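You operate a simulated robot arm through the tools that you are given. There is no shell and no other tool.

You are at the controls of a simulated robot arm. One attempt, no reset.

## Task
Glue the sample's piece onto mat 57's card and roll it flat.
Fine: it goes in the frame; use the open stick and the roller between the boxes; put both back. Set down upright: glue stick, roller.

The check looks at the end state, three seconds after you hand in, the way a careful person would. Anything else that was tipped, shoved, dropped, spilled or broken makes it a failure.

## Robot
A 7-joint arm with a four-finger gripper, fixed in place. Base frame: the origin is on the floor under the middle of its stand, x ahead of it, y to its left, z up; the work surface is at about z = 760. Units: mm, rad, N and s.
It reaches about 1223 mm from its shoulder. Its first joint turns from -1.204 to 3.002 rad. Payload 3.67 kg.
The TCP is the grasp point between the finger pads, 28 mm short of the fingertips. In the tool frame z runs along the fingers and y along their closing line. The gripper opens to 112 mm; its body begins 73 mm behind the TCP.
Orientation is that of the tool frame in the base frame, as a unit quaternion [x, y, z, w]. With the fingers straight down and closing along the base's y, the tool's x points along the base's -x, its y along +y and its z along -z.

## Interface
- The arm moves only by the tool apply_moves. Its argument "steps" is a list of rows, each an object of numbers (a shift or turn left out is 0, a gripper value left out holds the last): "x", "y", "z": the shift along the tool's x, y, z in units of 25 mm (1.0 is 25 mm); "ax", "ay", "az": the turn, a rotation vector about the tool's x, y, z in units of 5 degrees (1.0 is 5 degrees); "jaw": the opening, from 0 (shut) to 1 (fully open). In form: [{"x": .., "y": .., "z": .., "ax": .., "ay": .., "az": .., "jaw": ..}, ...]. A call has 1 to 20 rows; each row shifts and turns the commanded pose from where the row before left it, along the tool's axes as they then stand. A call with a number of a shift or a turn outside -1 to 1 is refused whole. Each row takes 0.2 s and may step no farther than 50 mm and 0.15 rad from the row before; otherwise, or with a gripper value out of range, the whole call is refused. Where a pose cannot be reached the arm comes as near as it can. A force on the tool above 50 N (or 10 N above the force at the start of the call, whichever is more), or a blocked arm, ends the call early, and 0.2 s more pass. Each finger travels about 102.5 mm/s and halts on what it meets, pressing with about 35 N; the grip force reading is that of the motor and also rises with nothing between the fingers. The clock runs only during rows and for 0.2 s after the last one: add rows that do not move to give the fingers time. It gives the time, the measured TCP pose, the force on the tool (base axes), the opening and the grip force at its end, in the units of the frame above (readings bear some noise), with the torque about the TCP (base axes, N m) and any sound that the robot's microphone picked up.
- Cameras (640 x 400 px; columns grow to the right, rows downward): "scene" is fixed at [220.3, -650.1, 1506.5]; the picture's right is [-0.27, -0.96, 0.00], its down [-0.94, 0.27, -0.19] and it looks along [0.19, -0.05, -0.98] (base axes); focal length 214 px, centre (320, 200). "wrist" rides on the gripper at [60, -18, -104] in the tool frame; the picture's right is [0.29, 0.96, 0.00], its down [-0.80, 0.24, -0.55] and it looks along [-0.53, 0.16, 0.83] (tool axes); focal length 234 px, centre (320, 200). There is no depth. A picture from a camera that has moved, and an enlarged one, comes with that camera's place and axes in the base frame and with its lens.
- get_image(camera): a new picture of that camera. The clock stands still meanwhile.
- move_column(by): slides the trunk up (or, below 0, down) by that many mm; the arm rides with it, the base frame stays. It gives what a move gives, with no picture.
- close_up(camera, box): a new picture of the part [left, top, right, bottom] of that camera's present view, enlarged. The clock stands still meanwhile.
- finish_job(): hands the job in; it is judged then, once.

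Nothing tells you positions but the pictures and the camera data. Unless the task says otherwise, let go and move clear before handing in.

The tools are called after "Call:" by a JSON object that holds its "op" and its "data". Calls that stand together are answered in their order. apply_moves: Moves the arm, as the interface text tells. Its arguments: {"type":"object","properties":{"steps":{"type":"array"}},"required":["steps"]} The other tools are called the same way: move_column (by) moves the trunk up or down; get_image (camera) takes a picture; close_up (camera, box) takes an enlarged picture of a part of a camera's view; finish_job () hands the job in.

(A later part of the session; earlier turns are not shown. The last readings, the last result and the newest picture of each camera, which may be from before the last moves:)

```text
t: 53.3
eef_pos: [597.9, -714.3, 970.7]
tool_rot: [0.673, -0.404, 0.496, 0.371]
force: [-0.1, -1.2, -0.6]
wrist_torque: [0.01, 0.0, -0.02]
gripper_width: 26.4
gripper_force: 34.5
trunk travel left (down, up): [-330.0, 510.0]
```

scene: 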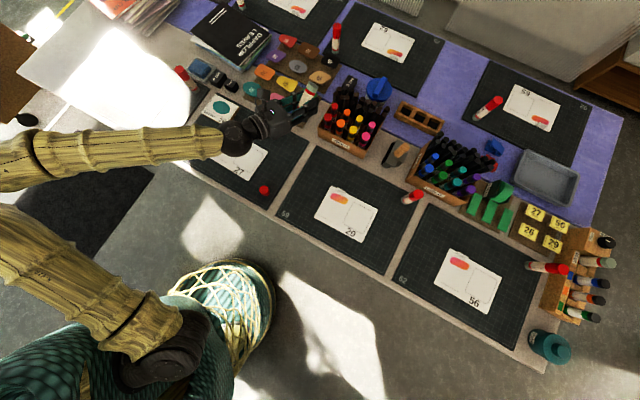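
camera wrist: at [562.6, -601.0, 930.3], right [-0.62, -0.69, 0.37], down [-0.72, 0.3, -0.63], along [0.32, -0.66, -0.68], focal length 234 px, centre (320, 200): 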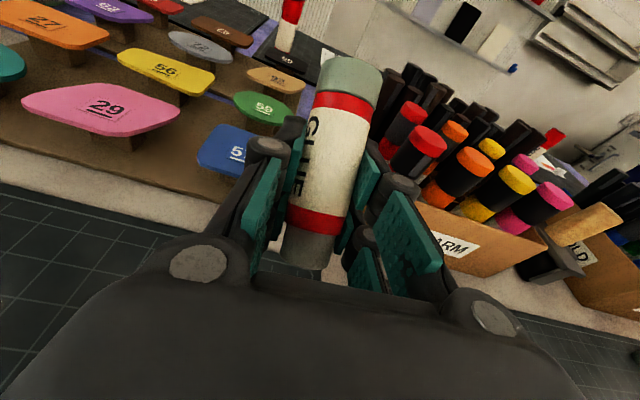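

Joint 7 has room, so the limit is elsewhere. Before replanning, I'll check whether the earlier press left glue or damage on the mat.

Call:
{"op": "close_up", "data": {"camera": "scene", "box": [180, 90, 380, 215]}}

Call:
{"op": "get_image", "data": {"camera": "wrist"}}

Call:
{"op": "close_up", "data": {"camera": "wrist", "box": [220, 40, 440, 300]}}

```text
3.20 times, centred on (280, 152) of scene
camera zoom: at [220.3, -650.1, 1506.5], right [-0.27, -0.96, 0.0], down [-0.94, 0.27, -0.19], along [0.19, -0.05, -0.98], focal length 686 px, centre (448, 352)
```

zoom: 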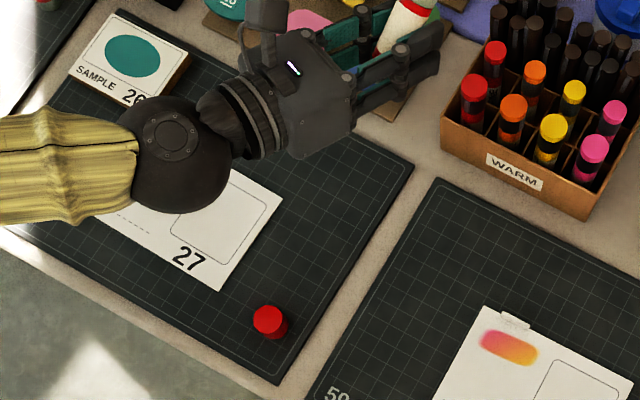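

```text
taken
camera wrist: at [587.8, -624.1, 1048.5], right [-0.82, -0.43, 0.37], down [-0.57, 0.54, -0.62], along [0.06, -0.72, -0.69], focal length 234 px, centre (320, 200)
```

wrist: 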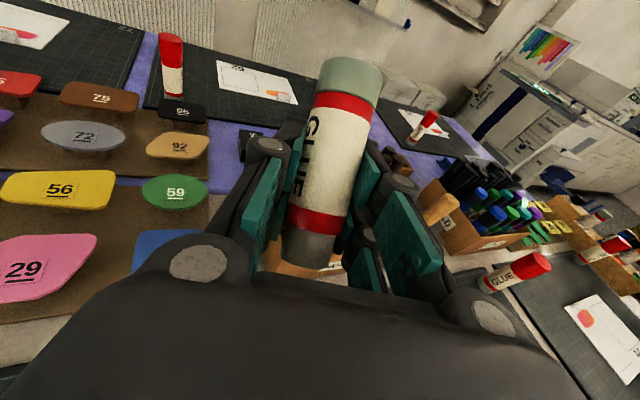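

```text
1.54 times, centred on (330, 170) of wrist
camera zoom: at [587.8, -624.1, 1048.5], right [-0.82, -0.43, 0.37], down [-0.57, 0.54, -0.62], along [0.06, -0.72, -0.69], focal length 360 px, centre (305, 246)
```

zoom: 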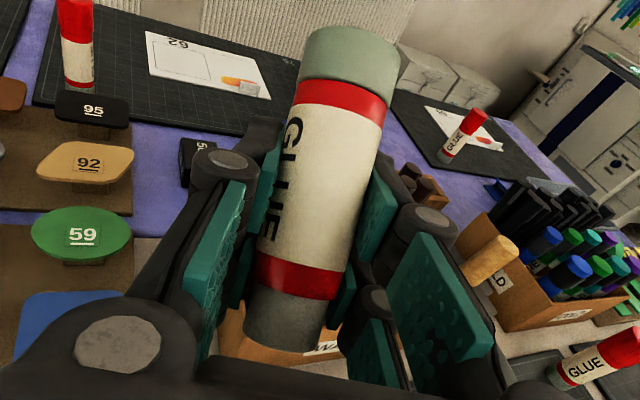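

The mat looks clean and the stick slid only about 8 mm along its axis. I'll pull back over mat 57, then return to a milder orientation like one that was reachable before.

Call:
{"op": "apply_moves", "data": {"steps": [{"x": -0.2, "y": -0.385, "z": -0.92}, {"x": -0.2, "y": -0.385, "z": -0.92}, {"x": -0.2, "y": -0.385, "z": -0.92}, {"x": -0.2, "y": -0.385, "z": -0.92}]}}

Call:
{"op": "apply_moves", "data": {"steps": [{"ax": 0.897, "ay": -0.169, "az": -0.076}, {"ax": 0.897, "ay": -0.169, "az": -0.076}, {"ax": 0.897, "ay": -0.169, "az": -0.076}, {"ax": 0.897, "ay": -0.169, "az": -0.076}, {"ax": 0.897, "ay": -0.169, "az": -0.076}, {"ax": 0.897, "ay": -0.169, "az": -0.076}]}}

Call:
{"op": "get_image", "data": {"camera": "scene"}}

```text
t: 54.3
eef_pos: [596.6, -714.8, 969.7]
tool_rot: [0.672, -0.405, 0.496, 0.372]
force: [0.1, -1.1, -0.4]
wrist_torque: [0.04, 0.03, 0.0]
gripper_width: 26.8
gripper_force: 34.6
out of reach, approached as far as the arm can: row 1, 2, 3, 4
trunk travel left (down, up): [-330.0, 510.0]
```

```text
t: 55.7
eef_pos: [606.7, -704.2, 977.5]
tool_rot: [0.769, -0.272, 0.544, 0.195]
force: [-0.5, -1.1, -0.7]
wrist_torque: [0.01, 0.01, -0.03]
gripper_width: 26.6
gripper_force: 35.2
trunk travel left (down, up): [-330.0, 510.0]
```

```text
taken
```

scene: 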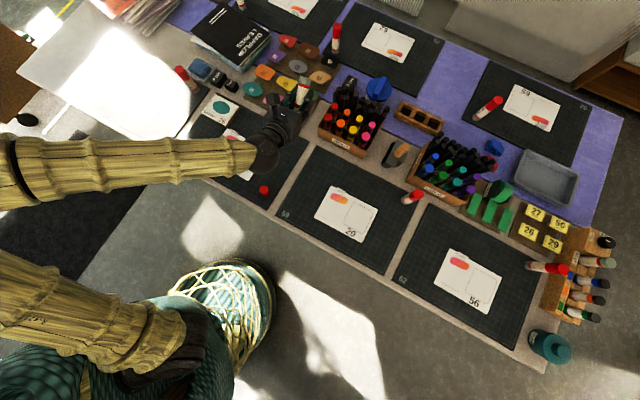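

The orientation is restored, but the retreat move was refused entirely. I'll try sliding toward the frame from this milder orientation in a few small steps to find the limit.

Call:
{"op": "apply_moves", "data": {"steps": [{"x": -0.2, "y": -0.775, "z": -0.635}, {"x": -0.2, "y": -0.775, "z": -0.635}, {"x": -0.2, "y": -0.775, "z": -0.635}]}}

```text
t: 56.5
eef_pos: [601.8, -627.8, 979.4]
tool_rot: [0.769, -0.272, 0.544, 0.195]
force: [-0.2, 0.3, -0.9]
wrist_torque: [0.03, 0.0, 0.01]
gripper_width: 26.5
gripper_force: 35.2
trunk travel left (down, up): [-330.0, 510.0]
```

That works. Continuing toward the frame while descending a bit.

Call:
{"op": "apply_moves", "data": {"steps": [{"x": -0.4, "y": -0.8, "z": -0.59}, {"x": -0.4, "y": -0.8, "z": -0.59}, {"x": -0.4, "y": -0.8, "z": -0.59}, {"x": -0.4, "y": -0.8, "z": -0.59}, {"x": -0.4, "y": -0.8, "z": -0.59}]}}

Call:
{"op": "get_image", "data": {"camera": "scene"}}

Call:
{"op": "get_image", "data": {"camera": "wrist"}}

```text
t: 57.9
eef_pos: [582.0, -543.8, 923.4]
tool_rot: [0.777, -0.319, 0.518, 0.163]
force: [-0.2, 0.6, -0.3]
wrist_torque: [0.02, 0.0, 0.03]
gripper_width: 26.5
gripper_force: 34.6
out of reach, approached as far as the arm can: row 5
trunk travel left (down, up): [-330.0, 510.0]
stopped in row 5: the arm was blocked; the commanded pose is now the measured one
```

```text
taken
```

scene: 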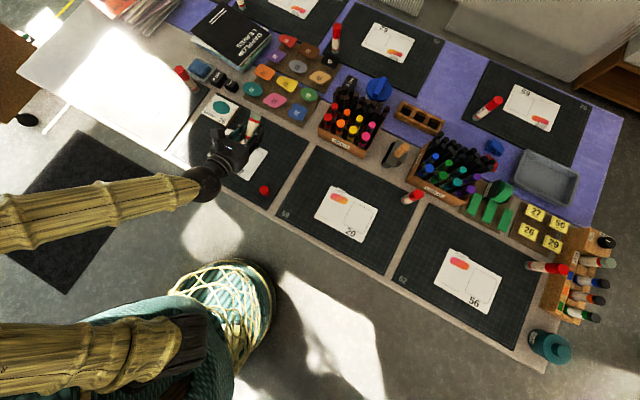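

```text
taken
camera wrist: at [537.4, -489.7, 1019.7], right [-0.56, -0.81, 0.19], down [-0.75, 0.4, -0.52], along [0.34, -0.43, -0.83], focal length 234 px, centre (320, 200)
```

wrist: 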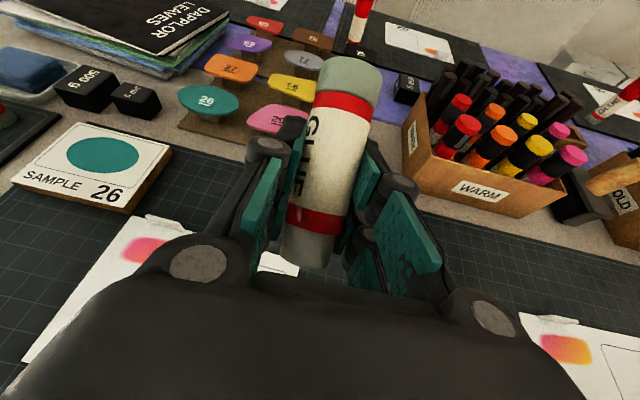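

That blocked again, and the scene view shows the arm is folded too tightly. I had the trunk direction backwards: a higher shoulder puts the wrist farther from it. I'll raise the trunk and bring the arm down step by step.

Call:
{"op": "move_column", "data": {"by": 150}}

Call:
{"op": "apply_moves", "data": {"steps": [{"x": -0.909, "y": 0.077, "z": 0.411}, {"x": -0.909, "y": 0.077, "z": 0.411}, {"x": -0.909, "y": 0.077, "z": 0.411}, {"x": -0.909, "y": 0.077, "z": 0.411}, {"x": -0.909, "y": 0.077, "z": 0.411}]}}

Call:
{"op": "get_image", "data": {"camera": "scene"}}

```text
t: 59.6
eef_pos: [581.7, -543.7, 1074.0]
tool_rot: [0.777, -0.317, 0.519, 0.163]
force: [-0.1, 0.3, -1.1]
wrist_torque: [-0.05, 0.02, 0.0]
gripper_width: 26.7
gripper_force: 34.5
trunk travel left (down, up): [-480.0, 360.0]
```

```text
t: 61.0
eef_pos: [566.4, -567.4, 933.4]
tool_rot: [0.776, -0.345, 0.505, 0.155]
force: [-0.2, -0.2, -0.6]
wrist_torque: [-0.02, -0.01, -0.02]
gripper_width: 26.8
gripper_force: 35.2
out of reach, approached as far as the arm can: row 5
trunk travel left (down, up): [-480.0, 360.0]
stopped in row 5: the arm was blocked; the commanded pose is now the measured one
```

```text
taken
```

scene: 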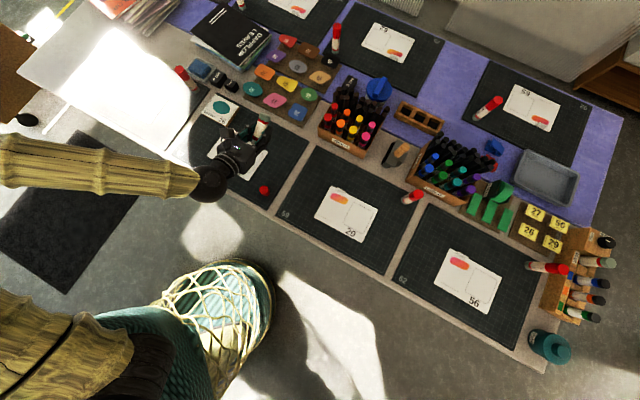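

It's still blocked, with the wrist only about 600 mm from the stand's axis. Turning the hand toward -y moves the wrist outward, so I'll raise the trunk more and yaw in steps.

Call:
{"op": "move_column", "data": {"by": 195}}

Call:
{"op": "apply_moves", "data": {"steps": [{"ax": -0.891, "ay": 0.108, "az": 0.442}, {"ax": -0.891, "ay": 0.108, "az": 0.442}, {"ax": -0.891, "ay": 0.108, "az": 0.442}, {"ax": -0.891, "ay": 0.108, "az": 0.442}]}}

Call:
{"op": "get_image", "data": {"camera": "scene"}}

```text
t: 63.2
eef_pos: [566.1, -566.3, 1129.2]
tool_rot: [0.775, -0.345, 0.506, 0.156]
force: [-0.3, 0.2, -0.9]
wrist_torque: [0.0, -0.03, 0.02]
gripper_width: 26.9
gripper_force: 35.4
trunk travel left (down, up): [-675.0, 165.0]
```

```text
t: 64.2
eef_pos: [549.4, -636.8, 1147.3]
tool_rot: [0.705, -0.482, 0.464, 0.238]
force: [0.3, -0.1, -0.4]
wrist_torque: [0.0, 0.02, 0.02]
gripper_width: 26.8
gripper_force: 35.1
out of reach, approached as far as the arm can: row 1, 2, 3, 4
trunk travel left (down, up): [-675.0, 165.0]
```

```text
taken
```

scene: 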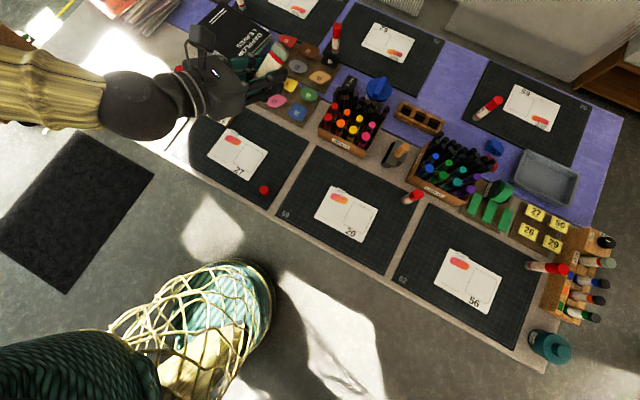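

I'll move the hand outward, to +x and slightly lower, so the wrist is comfortable before yawing further.

Call:
{"op": "apply_moves", "data": {"steps": [{"x": -0.56, "y": -0.87, "z": 0.184}, {"x": -0.56, "y": -0.87, "z": 0.184}, {"x": -0.56, "y": -0.87, "z": 0.184}, {"x": -0.56, "y": -0.87, "z": 0.184}, {"x": -0.56, "y": -0.87, "z": 0.184}]}}

Call:
{"op": "apply_moves", "data": {"steps": [{"ax": -0.884, "ay": 0.112, "az": 0.459}, {"ax": -0.884, "ay": 0.112, "az": 0.459}, {"ax": -0.884, "ay": 0.112, "az": 0.459}, {"ax": -0.884, "ay": 0.112, "az": 0.459}]}}

Call:
{"op": "get_image", "data": {"camera": "scene"}}

```text
t: 65.4
eef_pos: [656.7, -646.6, 1112.6]
tool_rot: [0.706, -0.474, 0.469, 0.24]
force: [0.8, -0.3, -1.1]
wrist_torque: [0.01, -0.02, -0.02]
gripper_width: 26.8
gripper_force: 34.6
out of reach, approached as far as the arm can: row 1, 2, 3, 4, 5
trunk travel left (down, up): [-675.0, 165.0]
```

```text
t: 66.4
eef_pos: [659.2, -663.4, 1116.4]
tool_rot: [0.609, -0.591, 0.423, 0.317]
force: [-0.2, -0.4, -0.3]
wrist_torque: [0.01, -0.04, 0.0]
gripper_width: 27.1
gripper_force: 35.4
out of reach, approached as far as the arm can: row 1, 2, 3
trunk travel left (down, up): [-675.0, 165.0]
```

```text
taken
```

scene: 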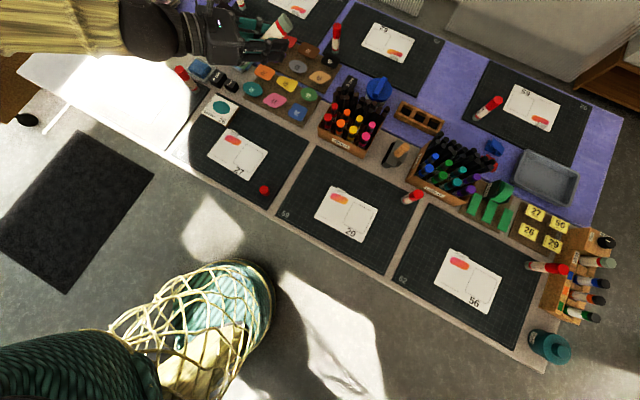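

The wrist only bends to one side of the forearm, so the hand has to point the other way. I'll yaw about +100° so the hand points toward +x with a little +y, which places the wrist to the right of the card.

Call:
{"op": "apply_moves", "data": {"steps": [{"ax": 0.89, "ay": -0.114, "az": -0.44}, {"ax": 0.89, "ay": -0.114, "az": -0.44}, {"ax": 0.89, "ay": -0.114, "az": -0.44}, {"ax": 0.89, "ay": -0.114, "az": -0.44}, {"ax": 0.89, "ay": -0.114, "az": -0.44}, {"ax": 0.89, "ay": -0.114, "az": -0.44}, {"ax": 0.89, "ay": -0.114, "az": -0.44}, {"ax": 0.89, "ay": -0.114, "az": -0.44}, {"ax": 0.89, "ay": -0.114, "az": -0.44}, {"ax": 0.89, "ay": -0.114, "az": -0.44}]}}

Call:
{"op": "apply_moves", "data": {"steps": [{"ax": 0.89, "ay": -0.114, "az": -0.44}, {"ax": 0.89, "ay": -0.114, "az": -0.44}, {"ax": 0.89, "ay": -0.114, "az": -0.44}, {"ax": 0.89, "ay": -0.114, "az": -0.44}, {"ax": 0.89, "ay": -0.114, "az": -0.44}, {"ax": 0.89, "ay": -0.114, "az": -0.44}, {"ax": 0.89, "ay": -0.114, "az": -0.44}, {"ax": 0.89, "ay": -0.114, "az": -0.44}, {"ax": 0.89, "ay": -0.114, "az": -0.44}, {"ax": 0.89, "ay": -0.114, "az": -0.44}]}}

Call:
{"op": "get_image", "data": {"camera": "scene"}}

Call:
{"op": "get_image", "data": {"camera": "wrist"}}

```text
t: 68.6
eef_pos: [657.3, -663.2, 1115.8]
tool_rot: [0.802, -0.277, 0.518, 0.107]
force: [-0.1, 0.1, -0.2]
wrist_torque: [0.02, -0.03, 0.0]
gripper_width: 26.7
gripper_force: 34.7
trunk travel left (down, up): [-675.0, 165.0]
```

```text
t: 70.8
eef_pos: [656.6, -663.6, 1116.2]
tool_rot: [0.844, 0.089, 0.515, -0.121]
force: [-0.7, 0.1, -1.0]
wrist_torque: [0.03, -0.01, -0.02]
gripper_width: 26.4
gripper_force: 34.6
trunk travel left (down, up): [-675.0, 165.0]
```

```text
taken
```

scene: 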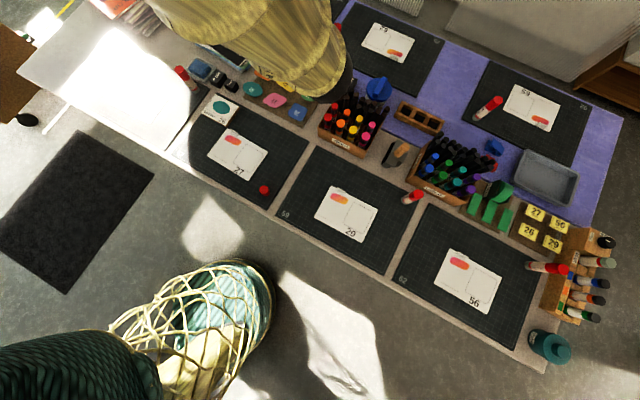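

```text
taken
camera wrist: at [592.2, -676.3, 1215.7], right [0.39, -0.91, 0.15], down [-0.77, -0.41, -0.49], along [0.51, 0.08, -0.86], focal length 234 px, centre (320, 200)
```

wrist: 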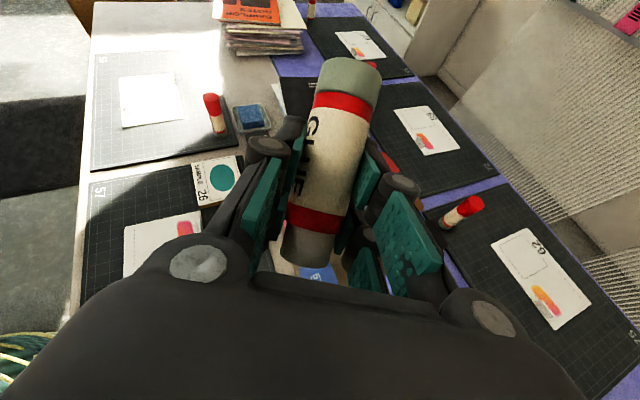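

No reach trouble this way. The red cap would sit under the hand at this heading, so I'll yaw another 40° and then level the tool and remove the roll.

Call:
{"op": "apply_moves", "data": {"steps": [{"ax": 0.891, "ay": -0.113, "az": -0.44}, {"ax": 0.891, "ay": -0.113, "az": -0.44}, {"ax": 0.891, "ay": -0.113, "az": -0.44}, {"ax": 0.891, "ay": -0.113, "az": -0.44}, {"ax": 0.891, "ay": -0.113, "az": -0.44}, {"ax": 0.891, "ay": -0.113, "az": -0.44}, {"ax": 0.891, "ay": -0.113, "az": -0.44}, {"ax": 0.891, "ay": -0.113, "az": -0.44}]}}

Call:
{"op": "apply_moves", "data": {"steps": [{"az": -0.7}, {"az": -0.7}, {"ay": 0.9}, {"ay": 0.9}, {"ay": 0.9}, {"ay": 0.9}]}}

```text
t: 72.6
eef_pos: [658.6, -663.6, 1115.0]
tool_rot: [0.763, 0.371, 0.443, -0.29]
force: [-0.4, -0.1, -0.6]
wrist_torque: [0.01, -0.01, 0.01]
gripper_width: 26.5
gripper_force: 35.1
trunk travel left (down, up): [-675.0, 165.0]
```

```text
t: 74.0
eef_pos: [659.1, -668.5, 1113.7]
tool_rot: [0.657, 0.37, 0.57, -0.326]
force: [1.3, 0.7, -1.1]
wrist_torque: [-0.04, 0.0, -0.05]
gripper_width: 26.8
gripper_force: 35.3
trunk travel left (down, up): [-675.0, 165.0]
```

Hand heading is about 59° and only 8° below level, so the stick leans about 31°, which is fine for rubbing. I'll move over the frame at height first, then descend to about z 900.

Call:
{"op": "apply_moves", "data": {"steps": [{"x": 0.104, "y": -0.925, "z": 0.794}, {"x": 0.104, "y": -0.925, "z": 0.794}, {"x": 0.104, "y": -0.925, "z": 0.794}, {"x": 0.104, "y": -0.925, "z": 0.794}, {"x": 0.104, "y": -0.925, "z": 0.794}, {"x": 0.104, "y": -0.925, "z": 0.794}, {"x": 0.104, "y": -0.925, "z": 0.794}]}}

```text
t: 75.6
eef_pos: [591.3, -464.3, 1114.0]
tool_rot: [0.658, 0.37, 0.57, -0.325]
force: [0.8, 0.4, -1.5]
wrist_torque: [0.02, -0.03, 0.05]
gripper_width: 26.6
gripper_force: 34.9
trunk travel left (down, up): [-675.0, 165.0]
```

Reached as intended. Now descending in part and looking.

Call:
{"op": "apply_moves", "data": {"steps": [{"x": -0.942, "z": 0.13}, {"x": -0.942, "z": 0.13}, {"x": -0.942, "z": 0.13}, {"x": -0.942, "z": 0.13}, {"x": -0.942, "z": 0.13}, {"x": -0.942, "z": 0.13}, {"x": -0.942, "z": 0.13}, {"x": -0.942, "z": 0.13}]}}

Call:
{"op": "get_image", "data": {"camera": "scene"}}

Call:
{"op": "get_image", "data": {"camera": "wrist"}}

```text
t: 77.4
eef_pos: [590.1, -461.4, 924.9]
tool_rot: [0.659, 0.371, 0.569, -0.323]
force: [0.0, -0.2, -1.5]
wrist_torque: [0.02, -0.01, 0.01]
gripper_width: 26.4
gripper_force: 35.3
trunk travel left (down, up): [-675.0, 165.0]
```

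```text
taken
```

scene: 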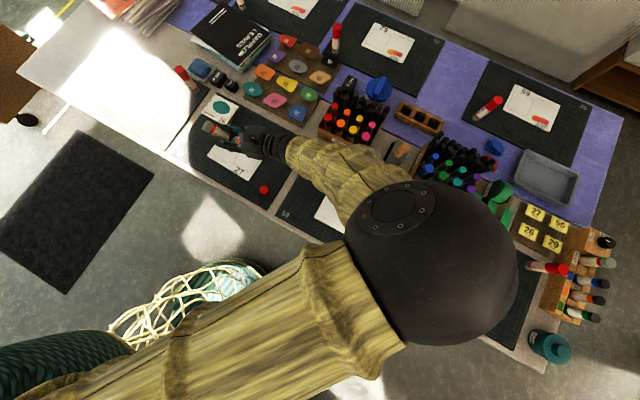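

```text
taken
camera wrist: at [527.3, -532.6, 998.2], right [0.84, -0.46, 0.28], down [-0.14, -0.69, -0.71], along [0.52, 0.56, -0.64], focal length 234 px, centre (320, 200)
```

wrist: 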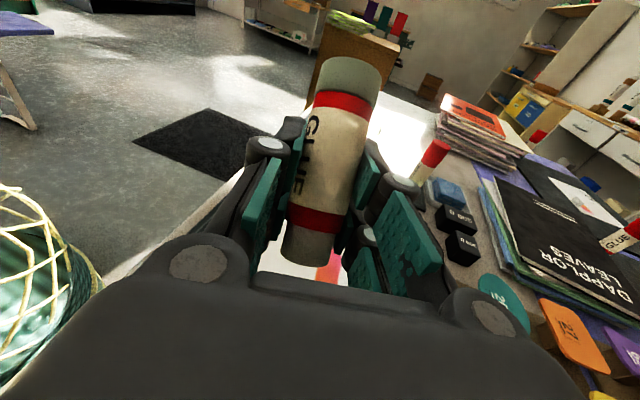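

The arm is comfortable here, though the elbow has swung to the right side. I'll descend further to just above contact.

Call:
{"op": "apply_moves", "data": {"steps": [{"x": -0.942, "z": 0.13}, {"x": -0.942, "z": 0.13}, {"x": -0.942, "z": 0.13}, {"x": -0.8, "z": 0.11}]}}

Call:
{"op": "get_image", "data": {"camera": "wrist"}}

Call:
{"op": "close_up", "data": {"camera": "scene", "box": [160, 90, 320, 200]}}

```text
t: 78.4
eef_pos: [590.5, -461.2, 832.8]
tool_rot: [0.659, 0.371, 0.568, -0.324]
force: [-0.4, 0.1, -1.9]
wrist_torque: [-0.01, 0.0, -0.03]
gripper_width: 26.3
gripper_force: 34.7
trunk travel left (down, up): [-675.0, 165.0]
```

```text
taken
camera wrist: at [527.0, -533.8, 905.4], right [0.84, -0.46, 0.28], down [-0.14, -0.69, -0.71], along [0.52, 0.56, -0.64], focal length 234 px, centre (320, 200)
```

wrist: 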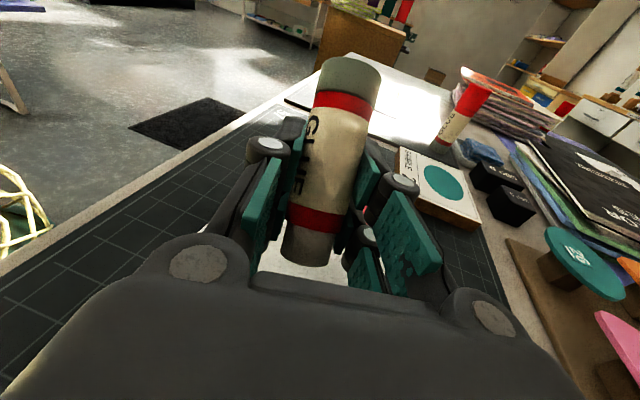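

```text
3.64 times, centred on (240, 145) of scene
camera zoom: at [220.3, -650.1, 1506.5], right [-0.27, -0.96, 0.0], down [-0.94, 0.27, -0.19], along [0.19, -0.05, -0.98], focal length 780 px, centre (611, 400)
```

zoom: 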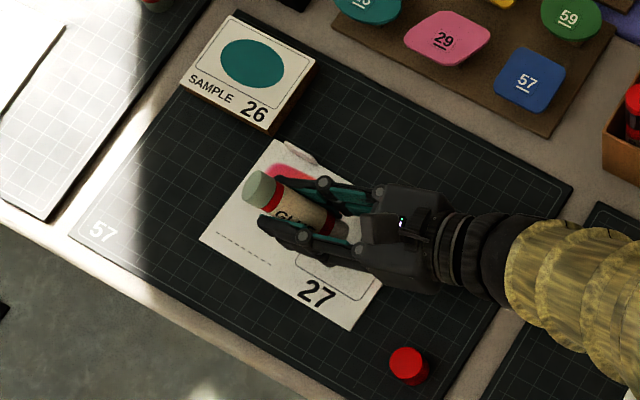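

The tip is over the frame and the sample block and cap are clear. I'll ease down toward contact and watch the force.

Call:
{"op": "apply_moves", "data": {"steps": [{"x": -0.2, "z": 0.027}, {"x": -0.2, "z": 0.027}, {"x": -0.2, "z": 0.027}, {"x": -0.2, "z": 0.027}]}}

Call:
{"op": "apply_moves", "data": {"steps": [{"x": -0.08, "z": 0.011}, {"x": 0.0}]}}

Call:
{"op": "apply_moves", "data": {"steps": [{"x": -0.08, "z": 0.011}, {"x": 0.0}]}}

```text
t: 79.4
eef_pos: [589.1, -461.5, 814.5]
tool_rot: [0.659, 0.371, 0.569, -0.323]
force: [0.0, -0.1, 0.1]
wrist_torque: [0.0, 0.04, 0.02]
gripper_width: 26.6
gripper_force: 35.1
trunk travel left (down, up): [-675.0, 165.0]
```

```text
t: 80.0
eef_pos: [589.0, -460.8, 811.0]
tool_rot: [0.659, 0.371, 0.569, -0.323]
force: [-0.6, -0.6, -0.2]
wrist_torque: [-0.01, 0.03, 0.01]
gripper_width: 26.6
gripper_force: 35.0
trunk travel left (down, up): [-675.0, 165.0]
```

```text
t: 80.6
eef_pos: [589.2, -460.5, 809.3]
tool_rot: [0.659, 0.372, 0.568, -0.324]
force: [-0.4, -0.3, -0.8]
wrist_torque: [-0.03, 0.02, 0.01]
gripper_width: 26.7
gripper_force: 34.7
trunk travel left (down, up): [-675.0, 165.0]
```

Call:
{"op": "apply_moves", "data": {"steps": [{"x": -0.08, "z": 0.011}, {"x": 0.0}]}}

Call:
{"op": "apply_moves", "data": {"steps": [{"x": -0.06, "z": 0.008}, {"x": 0.0}]}}

Call:
{"op": "apply_moves", "data": {"steps": [{"x": -0.06, "z": 0.008}, {"x": 0.0}]}}

```text
t: 81.2
eef_pos: [589.8, -461.1, 808.2]
tool_rot: [0.658, 0.371, 0.569, -0.324]
force: [-0.2, -0.3, -1.0]
wrist_torque: [0.04, 0.03, -0.01]
gripper_width: 26.5
gripper_force: 34.7
trunk travel left (down, up): [-675.0, 165.0]
```

```text
t: 81.8
eef_pos: [589.7, -460.3, 808.1]
tool_rot: [0.658, 0.371, 0.569, -0.324]
force: [-0.5, -0.2, -0.8]
wrist_torque: [0.0, 0.01, 0.03]
gripper_width: 26.5
gripper_force: 34.9
trunk travel left (down, up): [-675.0, 165.0]
```

```text
t: 82.4
eef_pos: [589.6, -459.4, 804.3]
tool_rot: [0.659, 0.371, 0.569, -0.324]
force: [-0.3, 0.0, -1.0]
wrist_torque: [0.02, 0.0, 0.0]
gripper_width: 26.8
gripper_force: 34.8
trunk travel left (down, up): [-675.0, 165.0]
```

No contact yet at z ≈ 805, so I'll continue gently.

Call:
{"op": "apply_moves", "data": {"steps": [{"x": -0.06, "z": 0.008}, {"x": 0.0}]}}

Call:
{"op": "apply_moves", "data": {"steps": [{"x": -0.06, "z": 0.008}, {"x": 0.0}]}}

Call:
{"op": "get_image", "data": {"camera": "wrist"}}

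Call:
{"op": "close_up", "data": {"camera": "scene", "box": [200, 110, 280, 190]}}

```text
t: 83.0
eef_pos: [589.2, -460.9, 804.6]
tool_rot: [0.659, 0.371, 0.569, -0.323]
force: [0.4, 0.0, -0.3]
wrist_torque: [0.0, 0.04, 0.01]
gripper_width: 26.4
gripper_force: 35.3
trunk travel left (down, up): [-675.0, 165.0]
```

```text
t: 83.6
eef_pos: [590.1, -461.8, 802.4]
tool_rot: [0.658, 0.372, 0.568, -0.324]
force: [0.4, 0.1, -0.7]
wrist_torque: [0.0, 0.0, -0.02]
gripper_width: 26.7
gripper_force: 35.3
trunk travel left (down, up): [-675.0, 165.0]
```

```text
taken
camera wrist: at [527.3, -533.3, 876.0], right [0.84, -0.46, 0.28], down [-0.14, -0.69, -0.71], along [0.52, 0.56, -0.64], focal length 234 px, centre (320, 200)
```

wrist: 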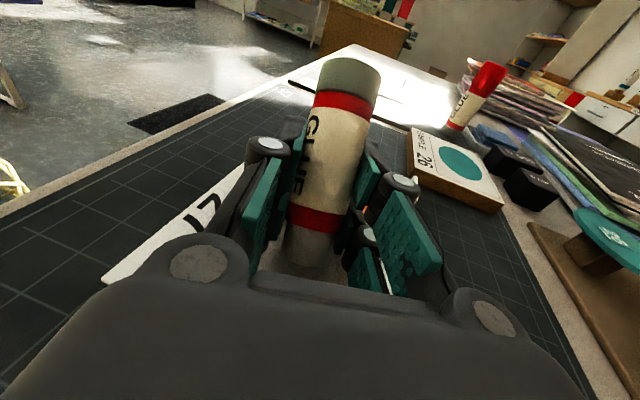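

```text
5.00 times, centred on (240, 150) of scene
camera zoom: at [220.3, -650.1, 1506.5], right [-0.27, -0.96, 0.0], down [-0.94, 0.27, -0.19], along [0.19, -0.05, -0.98], focal length 1072 px, centre (720, 450)
```

zoom: 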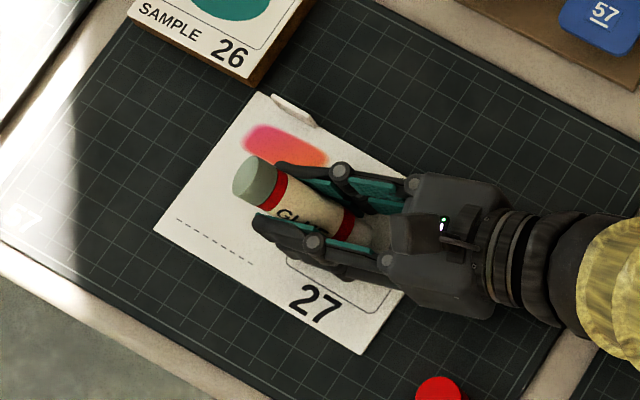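

Still no contact. Continuing down in small increments.

Call:
{"op": "apply_moves", "data": {"steps": [{"x": -0.06, "z": 0.008}, {"x": 0.0}]}}

Call:
{"op": "apply_moves", "data": {"steps": [{"x": -0.06, "z": 0.008}, {"x": 0.0}]}}

Call:
{"op": "apply_moves", "data": {"steps": [{"x": -0.06, "z": 0.008}, {"x": 0.0}]}}

```text
t: 84.2
eef_pos: [591.2, -461.5, 802.3]
tool_rot: [0.657, 0.372, 0.569, -0.324]
force: [1.7, -2.0, 12.1]
wrist_torque: [-1.1, 0.44, 0.25]
gripper_width: 27.0
gripper_force: 35.0
trunk travel left (down, up): [-675.0, 165.0]
```

```text
t: 84.8
eef_pos: [590.7, -461.1, 802.9]
tool_rot: [0.657, 0.372, 0.57, -0.323]
force: [7.6, -13.1, 36.4]
wrist_torque: [-3.42, 1.5, 1.19]
gripper_width: 26.7
gripper_force: 35.0
trunk travel left (down, up): [-675.0, 165.0]
```

```text
t: 85.1
eef_pos: [590.3, -460.4, 803.2]
tool_rot: [0.655, 0.372, 0.572, -0.324]
force: [-10.8, -3.3, 28.0]
wrist_torque: [-2.28, 1.74, -0.57]
gripper_width: 26.9
gripper_force: 34.7
trunk travel left (down, up): [-675.0, 165.0]
stopped in row 1: the force on the tool passed its limit at 53 N (the readings are from after the stop); the commanded pose is now the measured one
```

That contact came from about 100 mm behind the TCP, so the gripper's underside touched the mat and not the tip. I'll lift, pitch the tool about 6° steeper, and try again.

Call:
{"op": "apply_moves", "data": {"steps": [{"x": 0.3, "z": -0.04}, {"x": 0.3, "z": -0.04}, {"ay": -0.65}, {"ay": -0.65}, {"x": 0}]}}

Call:
{"op": "get_image", "data": {"camera": "wrist"}}

Call:
{"op": "close_up", "data": {"camera": "scene", "box": [180, 100, 320, 200]}}

```text
t: 86.3
eef_pos: [591.1, -459.8, 815.8]
tool_rot: [0.689, 0.39, 0.532, -0.302]
force: [0.0, -0.2, 0.6]
wrist_torque: [0.01, 0.0, -0.02]
gripper_width: 26.5
gripper_force: 35.0
trunk travel left (down, up): [-675.0, 165.0]
```

```text
taken
camera wrist: at [532.9, -525.5, 899.1], right [0.86, -0.43, 0.28], down [-0.17, -0.75, -0.63], along [0.48, 0.49, -0.72], focal length 234 px, centre (320, 200)
```

wrist: 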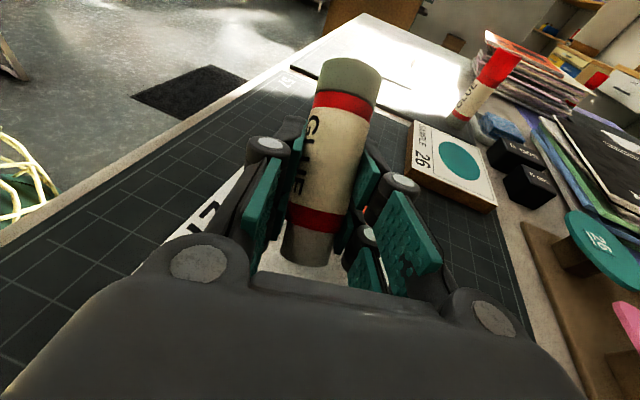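

```text
4.00 times, centred on (250, 150) of scene
camera zoom: at [220.3, -650.1, 1506.5], right [-0.27, -0.96, 0.0], down [-0.94, 0.27, -0.19], along [0.19, -0.05, -0.98], focal length 858 px, centre (600, 400)
```

zoom: 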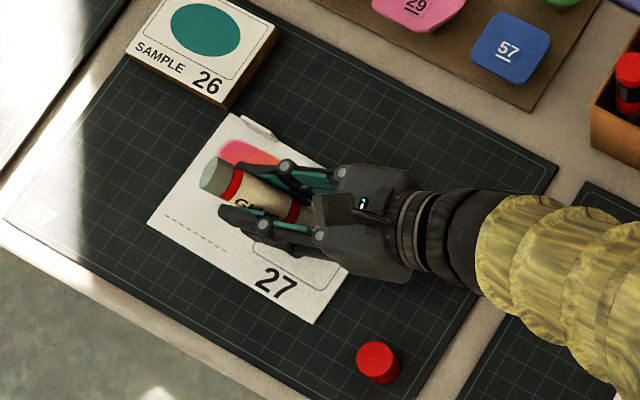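

Now pitched about 14.7° below level. I'll descend again and watch both force and torque to identify what touches.

Call:
{"op": "apply_moves", "data": {"steps": [{"x": -0.19, "z": 0.05}, {"x": -0.15, "z": 0.04}, {"x": 0}]}}

Call:
{"op": "apply_moves", "data": {"steps": [{"x": -0.058, "z": 0.015}, {"x": 0}]}}

Call:
{"op": "apply_moves", "data": {"steps": [{"x": -0.058, "z": 0.015}, {"x": 0}]}}

Call:
{"op": "apply_moves", "data": {"steps": [{"x": -0.058, "z": 0.015}, {"x": 0}]}}

```text
t: 87.1
eef_pos: [592.4, -459.8, 806.7]
tool_rot: [0.688, 0.39, 0.532, -0.302]
force: [-0.2, 0.3, -1.1]
wrist_torque: [0.04, -0.02, -0.01]
gripper_width: 27.0
gripper_force: 35.1
trunk travel left (down, up): [-675.0, 165.0]
```

```text
t: 87.7
eef_pos: [592.4, -460.8, 805.6]
tool_rot: [0.689, 0.389, 0.533, -0.301]
force: [0.8, -0.2, -0.6]
wrist_torque: [0.0, 0.0, -0.01]
gripper_width: 26.6
gripper_force: 35.0
trunk travel left (down, up): [-675.0, 165.0]
```

```text
t: 88.3
eef_pos: [592.4, -461.0, 802.4]
tool_rot: [0.688, 0.389, 0.533, -0.302]
force: [-0.6, -0.4, -0.8]
wrist_torque: [0.0, 0.01, 0.03]
gripper_width: 26.5
gripper_force: 34.9
trunk travel left (down, up): [-675.0, 165.0]
```

```text
t: 88.9
eef_pos: [591.8, -460.8, 801.9]
tool_rot: [0.688, 0.389, 0.533, -0.302]
force: [0.6, 0.5, -0.8]
wrist_torque: [0.03, 0.0, 0.01]
gripper_width: 26.6
gripper_force: 34.8
trunk travel left (down, up): [-675.0, 165.0]
```

Call:
{"op": "apply_moves", "data": {"steps": [{"x": -0.058, "z": 0.015}, {"x": 0}]}}

Call:
{"op": "apply_moves", "data": {"steps": [{"x": -0.058, "z": 0.015}, {"x": 0}]}}

Call:
{"op": "apply_moves", "data": {"steps": [{"x": -0.058, "z": 0.015}, {"x": 0}]}}

```text
t: 89.5
eef_pos: [592.4, -460.5, 801.0]
tool_rot: [0.688, 0.389, 0.533, -0.302]
force: [-0.2, -0.1, -0.4]
wrist_torque: [0.01, -0.04, 0.04]
gripper_width: 26.7
gripper_force: 35.1
trunk travel left (down, up): [-675.0, 165.0]
```

```text
t: 90.1
eef_pos: [590.1, -461.0, 800.2]
tool_rot: [0.688, 0.39, 0.532, -0.302]
force: [1.2, -0.5, 7.7]
wrist_torque: [0.12, -0.12, 0.01]
gripper_width: 26.5
gripper_force: 34.7
trunk travel left (down, up): [-675.0, 165.0]
```

```text
t: 90.7
eef_pos: [591.0, -461.4, 799.5]
tool_rot: [0.687, 0.39, 0.534, -0.302]
force: [3.0, -4.2, 23.7]
wrist_torque: [0.38, -0.36, -0.06]
gripper_width: 26.8
gripper_force: 34.9
trunk travel left (down, up): [-675.0, 165.0]
```

The contact at z ≈ 800 is about 20 mm ahead of the TCP, so the lower fingertips met the card just as the tip got there. At about 11° pitch the tip should lead by about 3 mm. I'll lift, re-pitch, and retry.

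Call:
{"op": "apply_moves", "data": {"steps": [{"x": 0.3, "z": -0.08}, {"x": 0.1}, {"ay": 0.74}, {"x": 0}]}}

Call:
{"op": "close_up", "data": {"camera": "wrist", "box": [220, 40, 440, 300]}}

Call:
{"op": "close_up", "data": {"camera": "scene", "box": [195, 110, 275, 180]}}

```text
t: 91.7
eef_pos: [591.1, -461.7, 807.2]
tool_rot: [0.671, 0.379, 0.554, -0.314]
force: [-0.7, -0.7, 0.4]
wrist_torque: [0.0, 0.0, 0.01]
gripper_width: 26.8
gripper_force: 35.1
trunk travel left (down, up): [-675.0, 165.0]
```

```text
1.54 times, centred on (330, 170) of wrist
camera zoom: at [529.7, -530.2, 884.3], right [0.85, -0.45, 0.28], down [-0.15, -0.72, -0.68], along [0.51, 0.53, -0.68], focal length 360 px, centre (305, 246)
```

zoom: 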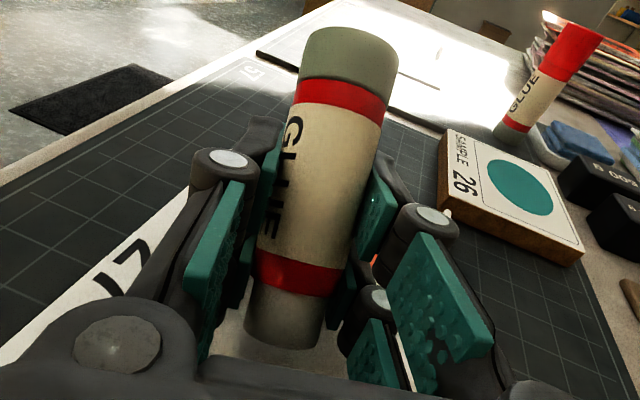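

```text
5.71 times, centred on (235, 145) of scene
camera zoom: at [220.3, -650.1, 1506.5], right [-0.27, -0.96, 0.0], down [-0.94, 0.27, -0.19], along [0.19, -0.05, -0.98], focal length 1226 px, centre (806, 514)
```

zoom: 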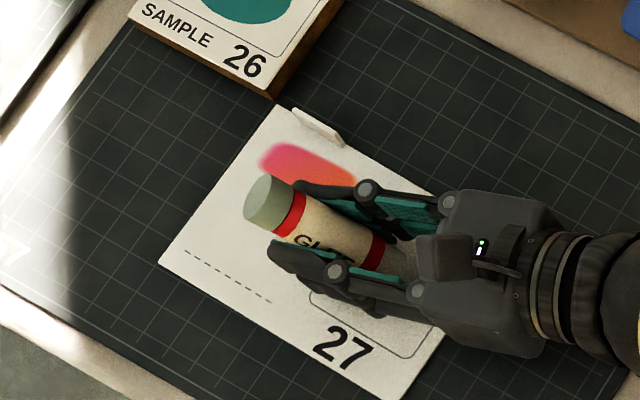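

I want a closer look at the tip end of the stick, where the purple glue should be visible.

Call:
{"op": "close_up", "data": {"camera": "wrist", "box": [270, 200, 360, 290]}}

Call:
{"op": "close_up", "data": {"camera": "scene", "box": [215, 120, 265, 165]}}

```text
4.44 times, centred on (315, 245) of wrist
camera zoom: at [529.7, -530.2, 884.3], right [0.85, -0.45, 0.28], down [-0.15, -0.72, -0.68], along [0.51, 0.53, -0.68], focal length 1041 px, centre (342, 0)
```

zoom: 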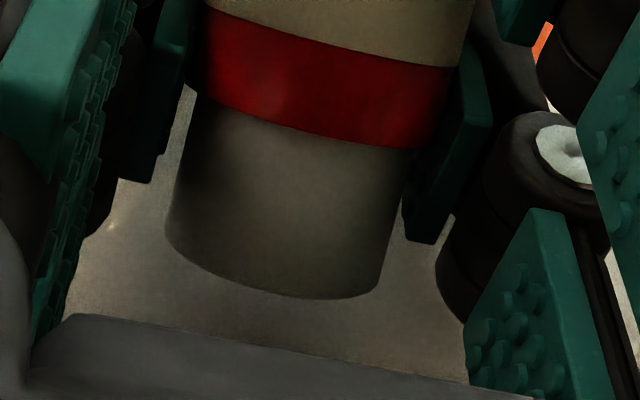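

```text
8.89 times, centred on (240, 142) of scene
camera zoom: at [220.3, -650.1, 1506.5], right [-0.27, -0.96, 0.0], down [-0.94, 0.27, -0.19], along [0.19, -0.05, -0.98], focal length 1906 px, centre (1031, 711)
```

zoom: 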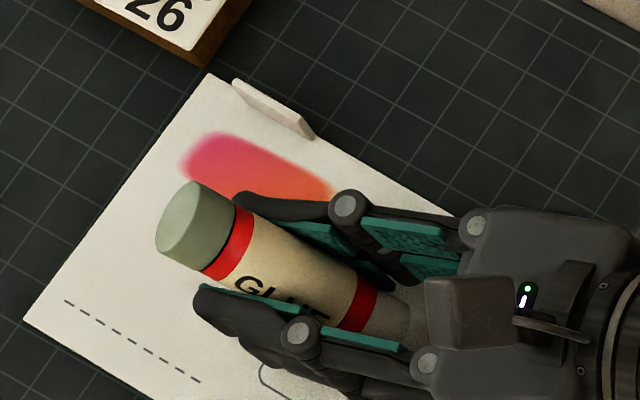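

The purple glue isn't visible beyond the collar any more. I'll check the mat where the stick was pressed for any residue.

Call:
{"op": "close_up", "data": {"camera": "scene", "box": [250, 110, 330, 170]}}

Call:
{"op": "close_up", "data": {"camera": "scene", "box": [180, 90, 330, 215]}}

```text
6.67 times, centred on (290, 140) of scene
camera zoom: at [220.3, -650.1, 1506.5], right [-0.27, -0.96, 0.0], down [-0.94, 0.27, -0.19], along [0.19, -0.05, -0.98], focal length 1430 px, centre (520, 600)
```

zoom: 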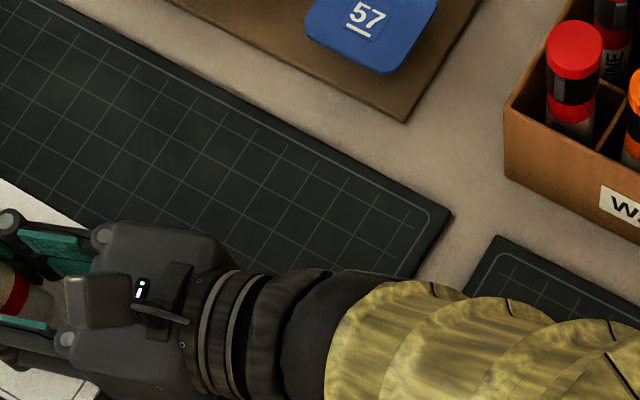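

```text
3.20 times, centred on (255, 152) of scene
camera zoom: at [220.3, -650.1, 1506.5], right [-0.27, -0.96, 0.0], down [-0.94, 0.27, -0.19], along [0.19, -0.05, -0.98], focal length 686 px, centre (528, 352)
```

zoom: 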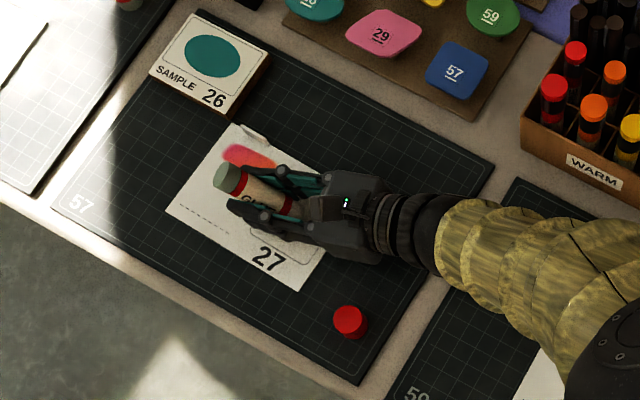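

The mat is clean, but the glue may have been pushed into the collar. I'll bring the tip to the card in 1 mm steps, make a light test stroke, and look for a deposit.

Call:
{"op": "apply_moves", "data": {"steps": [{"x": -0.1, "z": 0.019}, {"x": -0.06, "z": 0.011}, {"x": 0}]}}

Call:
{"op": "apply_moves", "data": {"steps": [{"x": -0.04, "z": 0.0075}, {"x": 0}]}}

Call:
{"op": "apply_moves", "data": {"steps": [{"x": -0.04, "z": 0.0075}, {"x": 0}]}}

Call:
{"op": "apply_moves", "data": {"steps": [{"x": -0.04, "z": 0.0075}, {"x": 0}]}}

```text
t: 92.5
eef_pos: [591.4, -460.6, 804.5]
tool_rot: [0.671, 0.38, 0.554, -0.315]
force: [-0.2, 0.1, -1.0]
wrist_torque: [-0.02, 0.0, 0.04]
gripper_width: 26.7
gripper_force: 35.0
trunk travel left (down, up): [-675.0, 165.0]
```

```text
t: 93.1
eef_pos: [591.1, -461.7, 803.2]
tool_rot: [0.671, 0.378, 0.555, -0.313]
force: [-0.2, 1.5, -0.6]
wrist_torque: [0.01, -0.03, 0.02]
gripper_width: 26.8
gripper_force: 35.5
trunk travel left (down, up): [-675.0, 165.0]
```

```text
t: 93.7
eef_pos: [592.1, -461.5, 803.2]
tool_rot: [0.671, 0.379, 0.554, -0.314]
force: [0.8, 0.0, -0.6]
wrist_torque: [-0.01, 0.01, 0.03]
gripper_width: 26.7
gripper_force: 35.1
trunk travel left (down, up): [-675.0, 165.0]
```

```text
t: 94.3
eef_pos: [592.6, -461.7, 800.4]
tool_rot: [0.671, 0.379, 0.555, -0.314]
force: [-0.3, 0.3, -0.6]
wrist_torque: [-0.02, -0.02, -0.01]
gripper_width: 26.6
gripper_force: 35.2
trunk travel left (down, up): [-675.0, 165.0]
```

Call:
{"op": "apply_moves", "data": {"steps": [{"x": -0.04, "z": 0.0075}, {"x": 0}]}}

Call:
{"op": "apply_moves", "data": {"steps": [{"x": -0.04, "z": 0.0075}, {"x": 0}]}}

Call:
{"op": "apply_moves", "data": {"steps": [{"x": -0.04, "z": 0.0075}, {"x": 0}]}}

```text
t: 94.9
eef_pos: [591.9, -460.1, 799.9]
tool_rot: [0.671, 0.38, 0.554, -0.314]
force: [0.4, -0.1, 5.4]
wrist_torque: [-0.06, 0.06, -0.02]
gripper_width: 26.9
gripper_force: 35.2
trunk travel left (down, up): [-675.0, 165.0]
```

```text
t: 95.5
eef_pos: [592.6, -458.8, 799.2]
tool_rot: [0.67, 0.38, 0.554, -0.314]
force: [0.6, -2.2, 14.6]
wrist_torque: [-0.25, 0.15, 0.02]
gripper_width: 26.7
gripper_force: 34.8
trunk travel left (down, up): [-675.0, 165.0]
```

```text
t: 96.1
eef_pos: [591.9, -458.5, 798.9]
tool_rot: [0.67, 0.38, 0.556, -0.314]
force: [2.0, 1.7, 22.3]
wrist_torque: [-0.32, 0.15, 0.04]
gripper_width: 26.6
gripper_force: 34.9
trunk travel left (down, up): [-675.0, 165.0]
```

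The torque now puts the contact at the stick's tip, about 16 mm behind the TCP. I'll ease off slightly and make a short test stroke, then lift and look.

Call:
{"op": "apply_moves", "data": {"steps": [{"x": 0.02, "z": -0.004}, {"x": -0.0367, "y": -0.0479, "z": -0.1906}, {"x": -0.0367, "y": -0.0479, "z": -0.1906}, {"x": -0.0367, "y": -0.0479, "z": -0.1906}, {"x": 0.0367, "y": 0.0479, "z": 0.1906}, {"x": 0.0367, "y": 0.0479, "z": 0.1906}, {"x": 0.0367, "y": 0.0479, "z": 0.1906}]}}

Call:
{"op": "close_up", "data": {"camera": "scene", "box": [205, 115, 275, 180]}}

Call:
{"op": "close_up", "data": {"camera": "wrist", "box": [200, 150, 400, 300]}}

```text
t: 97.7
eef_pos: [590.4, -461.2, 798.7]
tool_rot: [0.67, 0.38, 0.555, -0.314]
force: [-5.4, -2.7, 22.3]
wrist_torque: [-0.45, 0.37, -0.04]
gripper_width: 26.7
gripper_force: 35.0
trunk travel left (down, up): [-675.0, 165.0]
```

```text
6.15 times, centred on (240, 148) of scene
camera zoom: at [220.3, -650.1, 1506.5], right [-0.27, -0.96, 0.0], down [-0.94, 0.27, -0.19], along [0.19, -0.05, -0.98], focal length 1320 px, centre (812, 523)
```

zoom: 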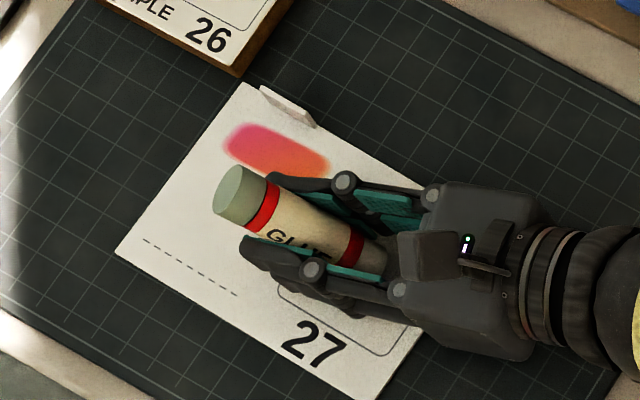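

```text
2.67 times, centred on (300, 225) of wrist
camera zoom: at [528.8, -529.9, 875.7], right [0.85, -0.45, 0.28], down [-0.15, -0.72, -0.68], along [0.51, 0.53, -0.68], focal length 624 px, centre (373, 133)
```

zoom: 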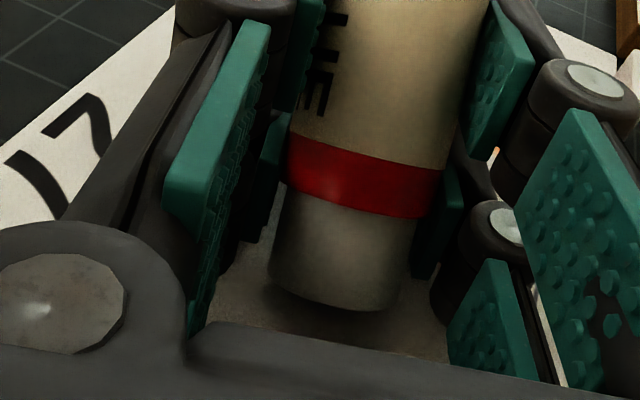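

I'll lift and slide back so the frame is visible, then check for any glue trace.

Call:
{"op": "apply_moves", "data": {"steps": [{"x": 0.5, "z": -0.096}, {"x": 0.98, "z": -0.19}, {"x": 0.98, "z": -0.19}, {"x": -0.18, "y": -0.24, "z": -0.95}, {"x": -0.18, "y": -0.24, "z": -0.95}, {"x": -0.18, "y": -0.24, "z": -0.95}, {"x": -0.18, "y": -0.24, "z": -0.95}]}}

Call:
{"op": "close_up", "data": {"camera": "scene", "box": [205, 115, 285, 190]}}

Call:
{"op": "get_image", "data": {"camera": "wrist"}}

```text
t: 99.3
eef_pos: [519.5, -533.0, 858.2]
tool_rot: [0.67, 0.379, 0.555, -0.316]
force: [-0.1, -0.7, 0.1]
wrist_torque: [0.0, 0.01, -0.03]
gripper_width: 26.6
gripper_force: 35.2
trunk travel left (down, up): [-675.0, 165.0]
```

```text
5.33 times, centred on (245, 152) of scene
camera zoom: at [220.3, -650.1, 1506.5], right [-0.27, -0.96, 0.0], down [-0.94, 0.27, -0.19], along [0.19, -0.05, -0.98], focal length 1144 px, centre (720, 453)
```

zoom: 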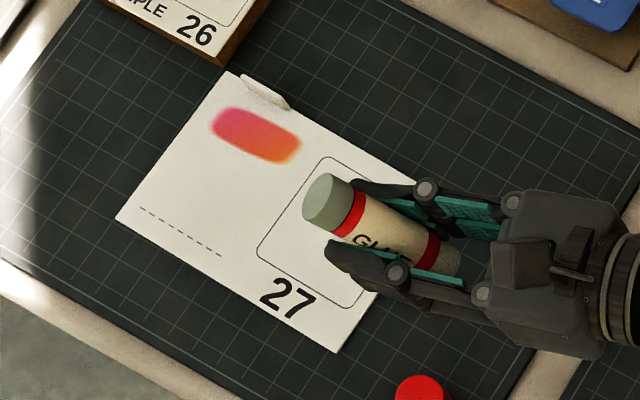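

```text
taken
camera wrist: at [458.3, -602.1, 935.8], right [0.85, -0.45, 0.28], down [-0.15, -0.72, -0.68], along [0.51, 0.53, -0.68], focal length 234 px, centre (320, 200)
```

wrist: 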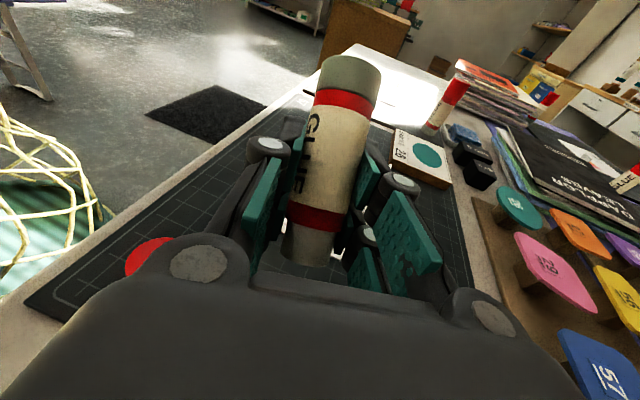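

Half the frame is still hidden. I'll move back and up more.

Call:
{"op": "apply_moves", "data": {"steps": [{"x": 0.8, "y": -0.24, "z": -0.95}, {"x": 0.8, "y": -0.24, "z": -0.95}, {"x": -0.18, "y": -0.24, "z": -0.95}, {"x": -0.18, "y": -0.24, "z": -0.95}]}}

Call:
{"op": "close_up", "data": {"camera": "scene", "box": [205, 115, 285, 190]}}

Call:
{"op": "get_image", "data": {"camera": "scene"}}

```text
t: 100.3
eef_pos: [452.9, -595.2, 910.3]
tool_rot: [0.671, 0.38, 0.553, -0.313]
force: [-0.1, -0.7, -0.3]
wrist_torque: [0.0, -0.03, -0.01]
gripper_width: 26.7
gripper_force: 35.1
trunk travel left (down, up): [-675.0, 165.0]
```

```text
5.33 times, centred on (245, 152) of scene
camera zoom: at [220.3, -650.1, 1506.5], right [-0.27, -0.96, 0.0], down [-0.94, 0.27, -0.19], along [0.19, -0.05, -0.98], focal length 1144 px, centre (720, 453)
```

zoom: 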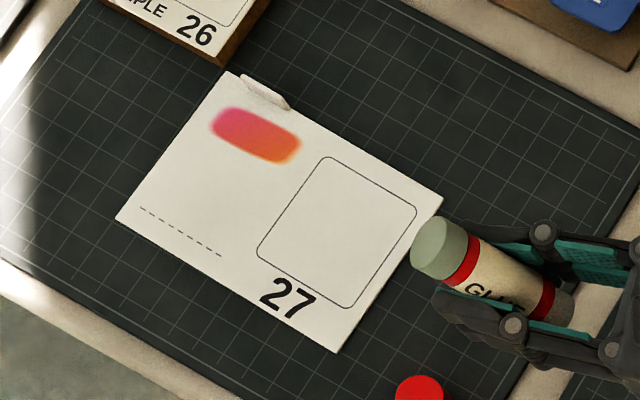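

```text
taken
```

scene: 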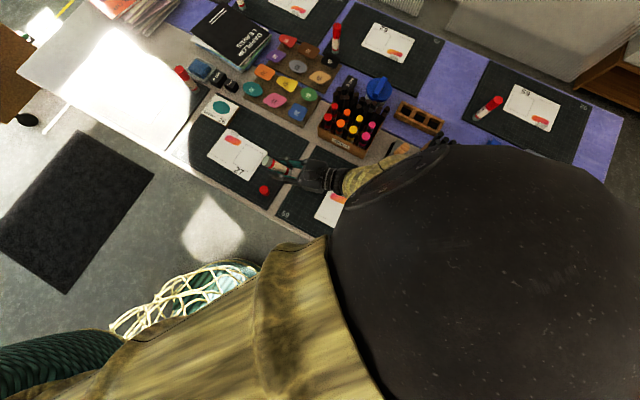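

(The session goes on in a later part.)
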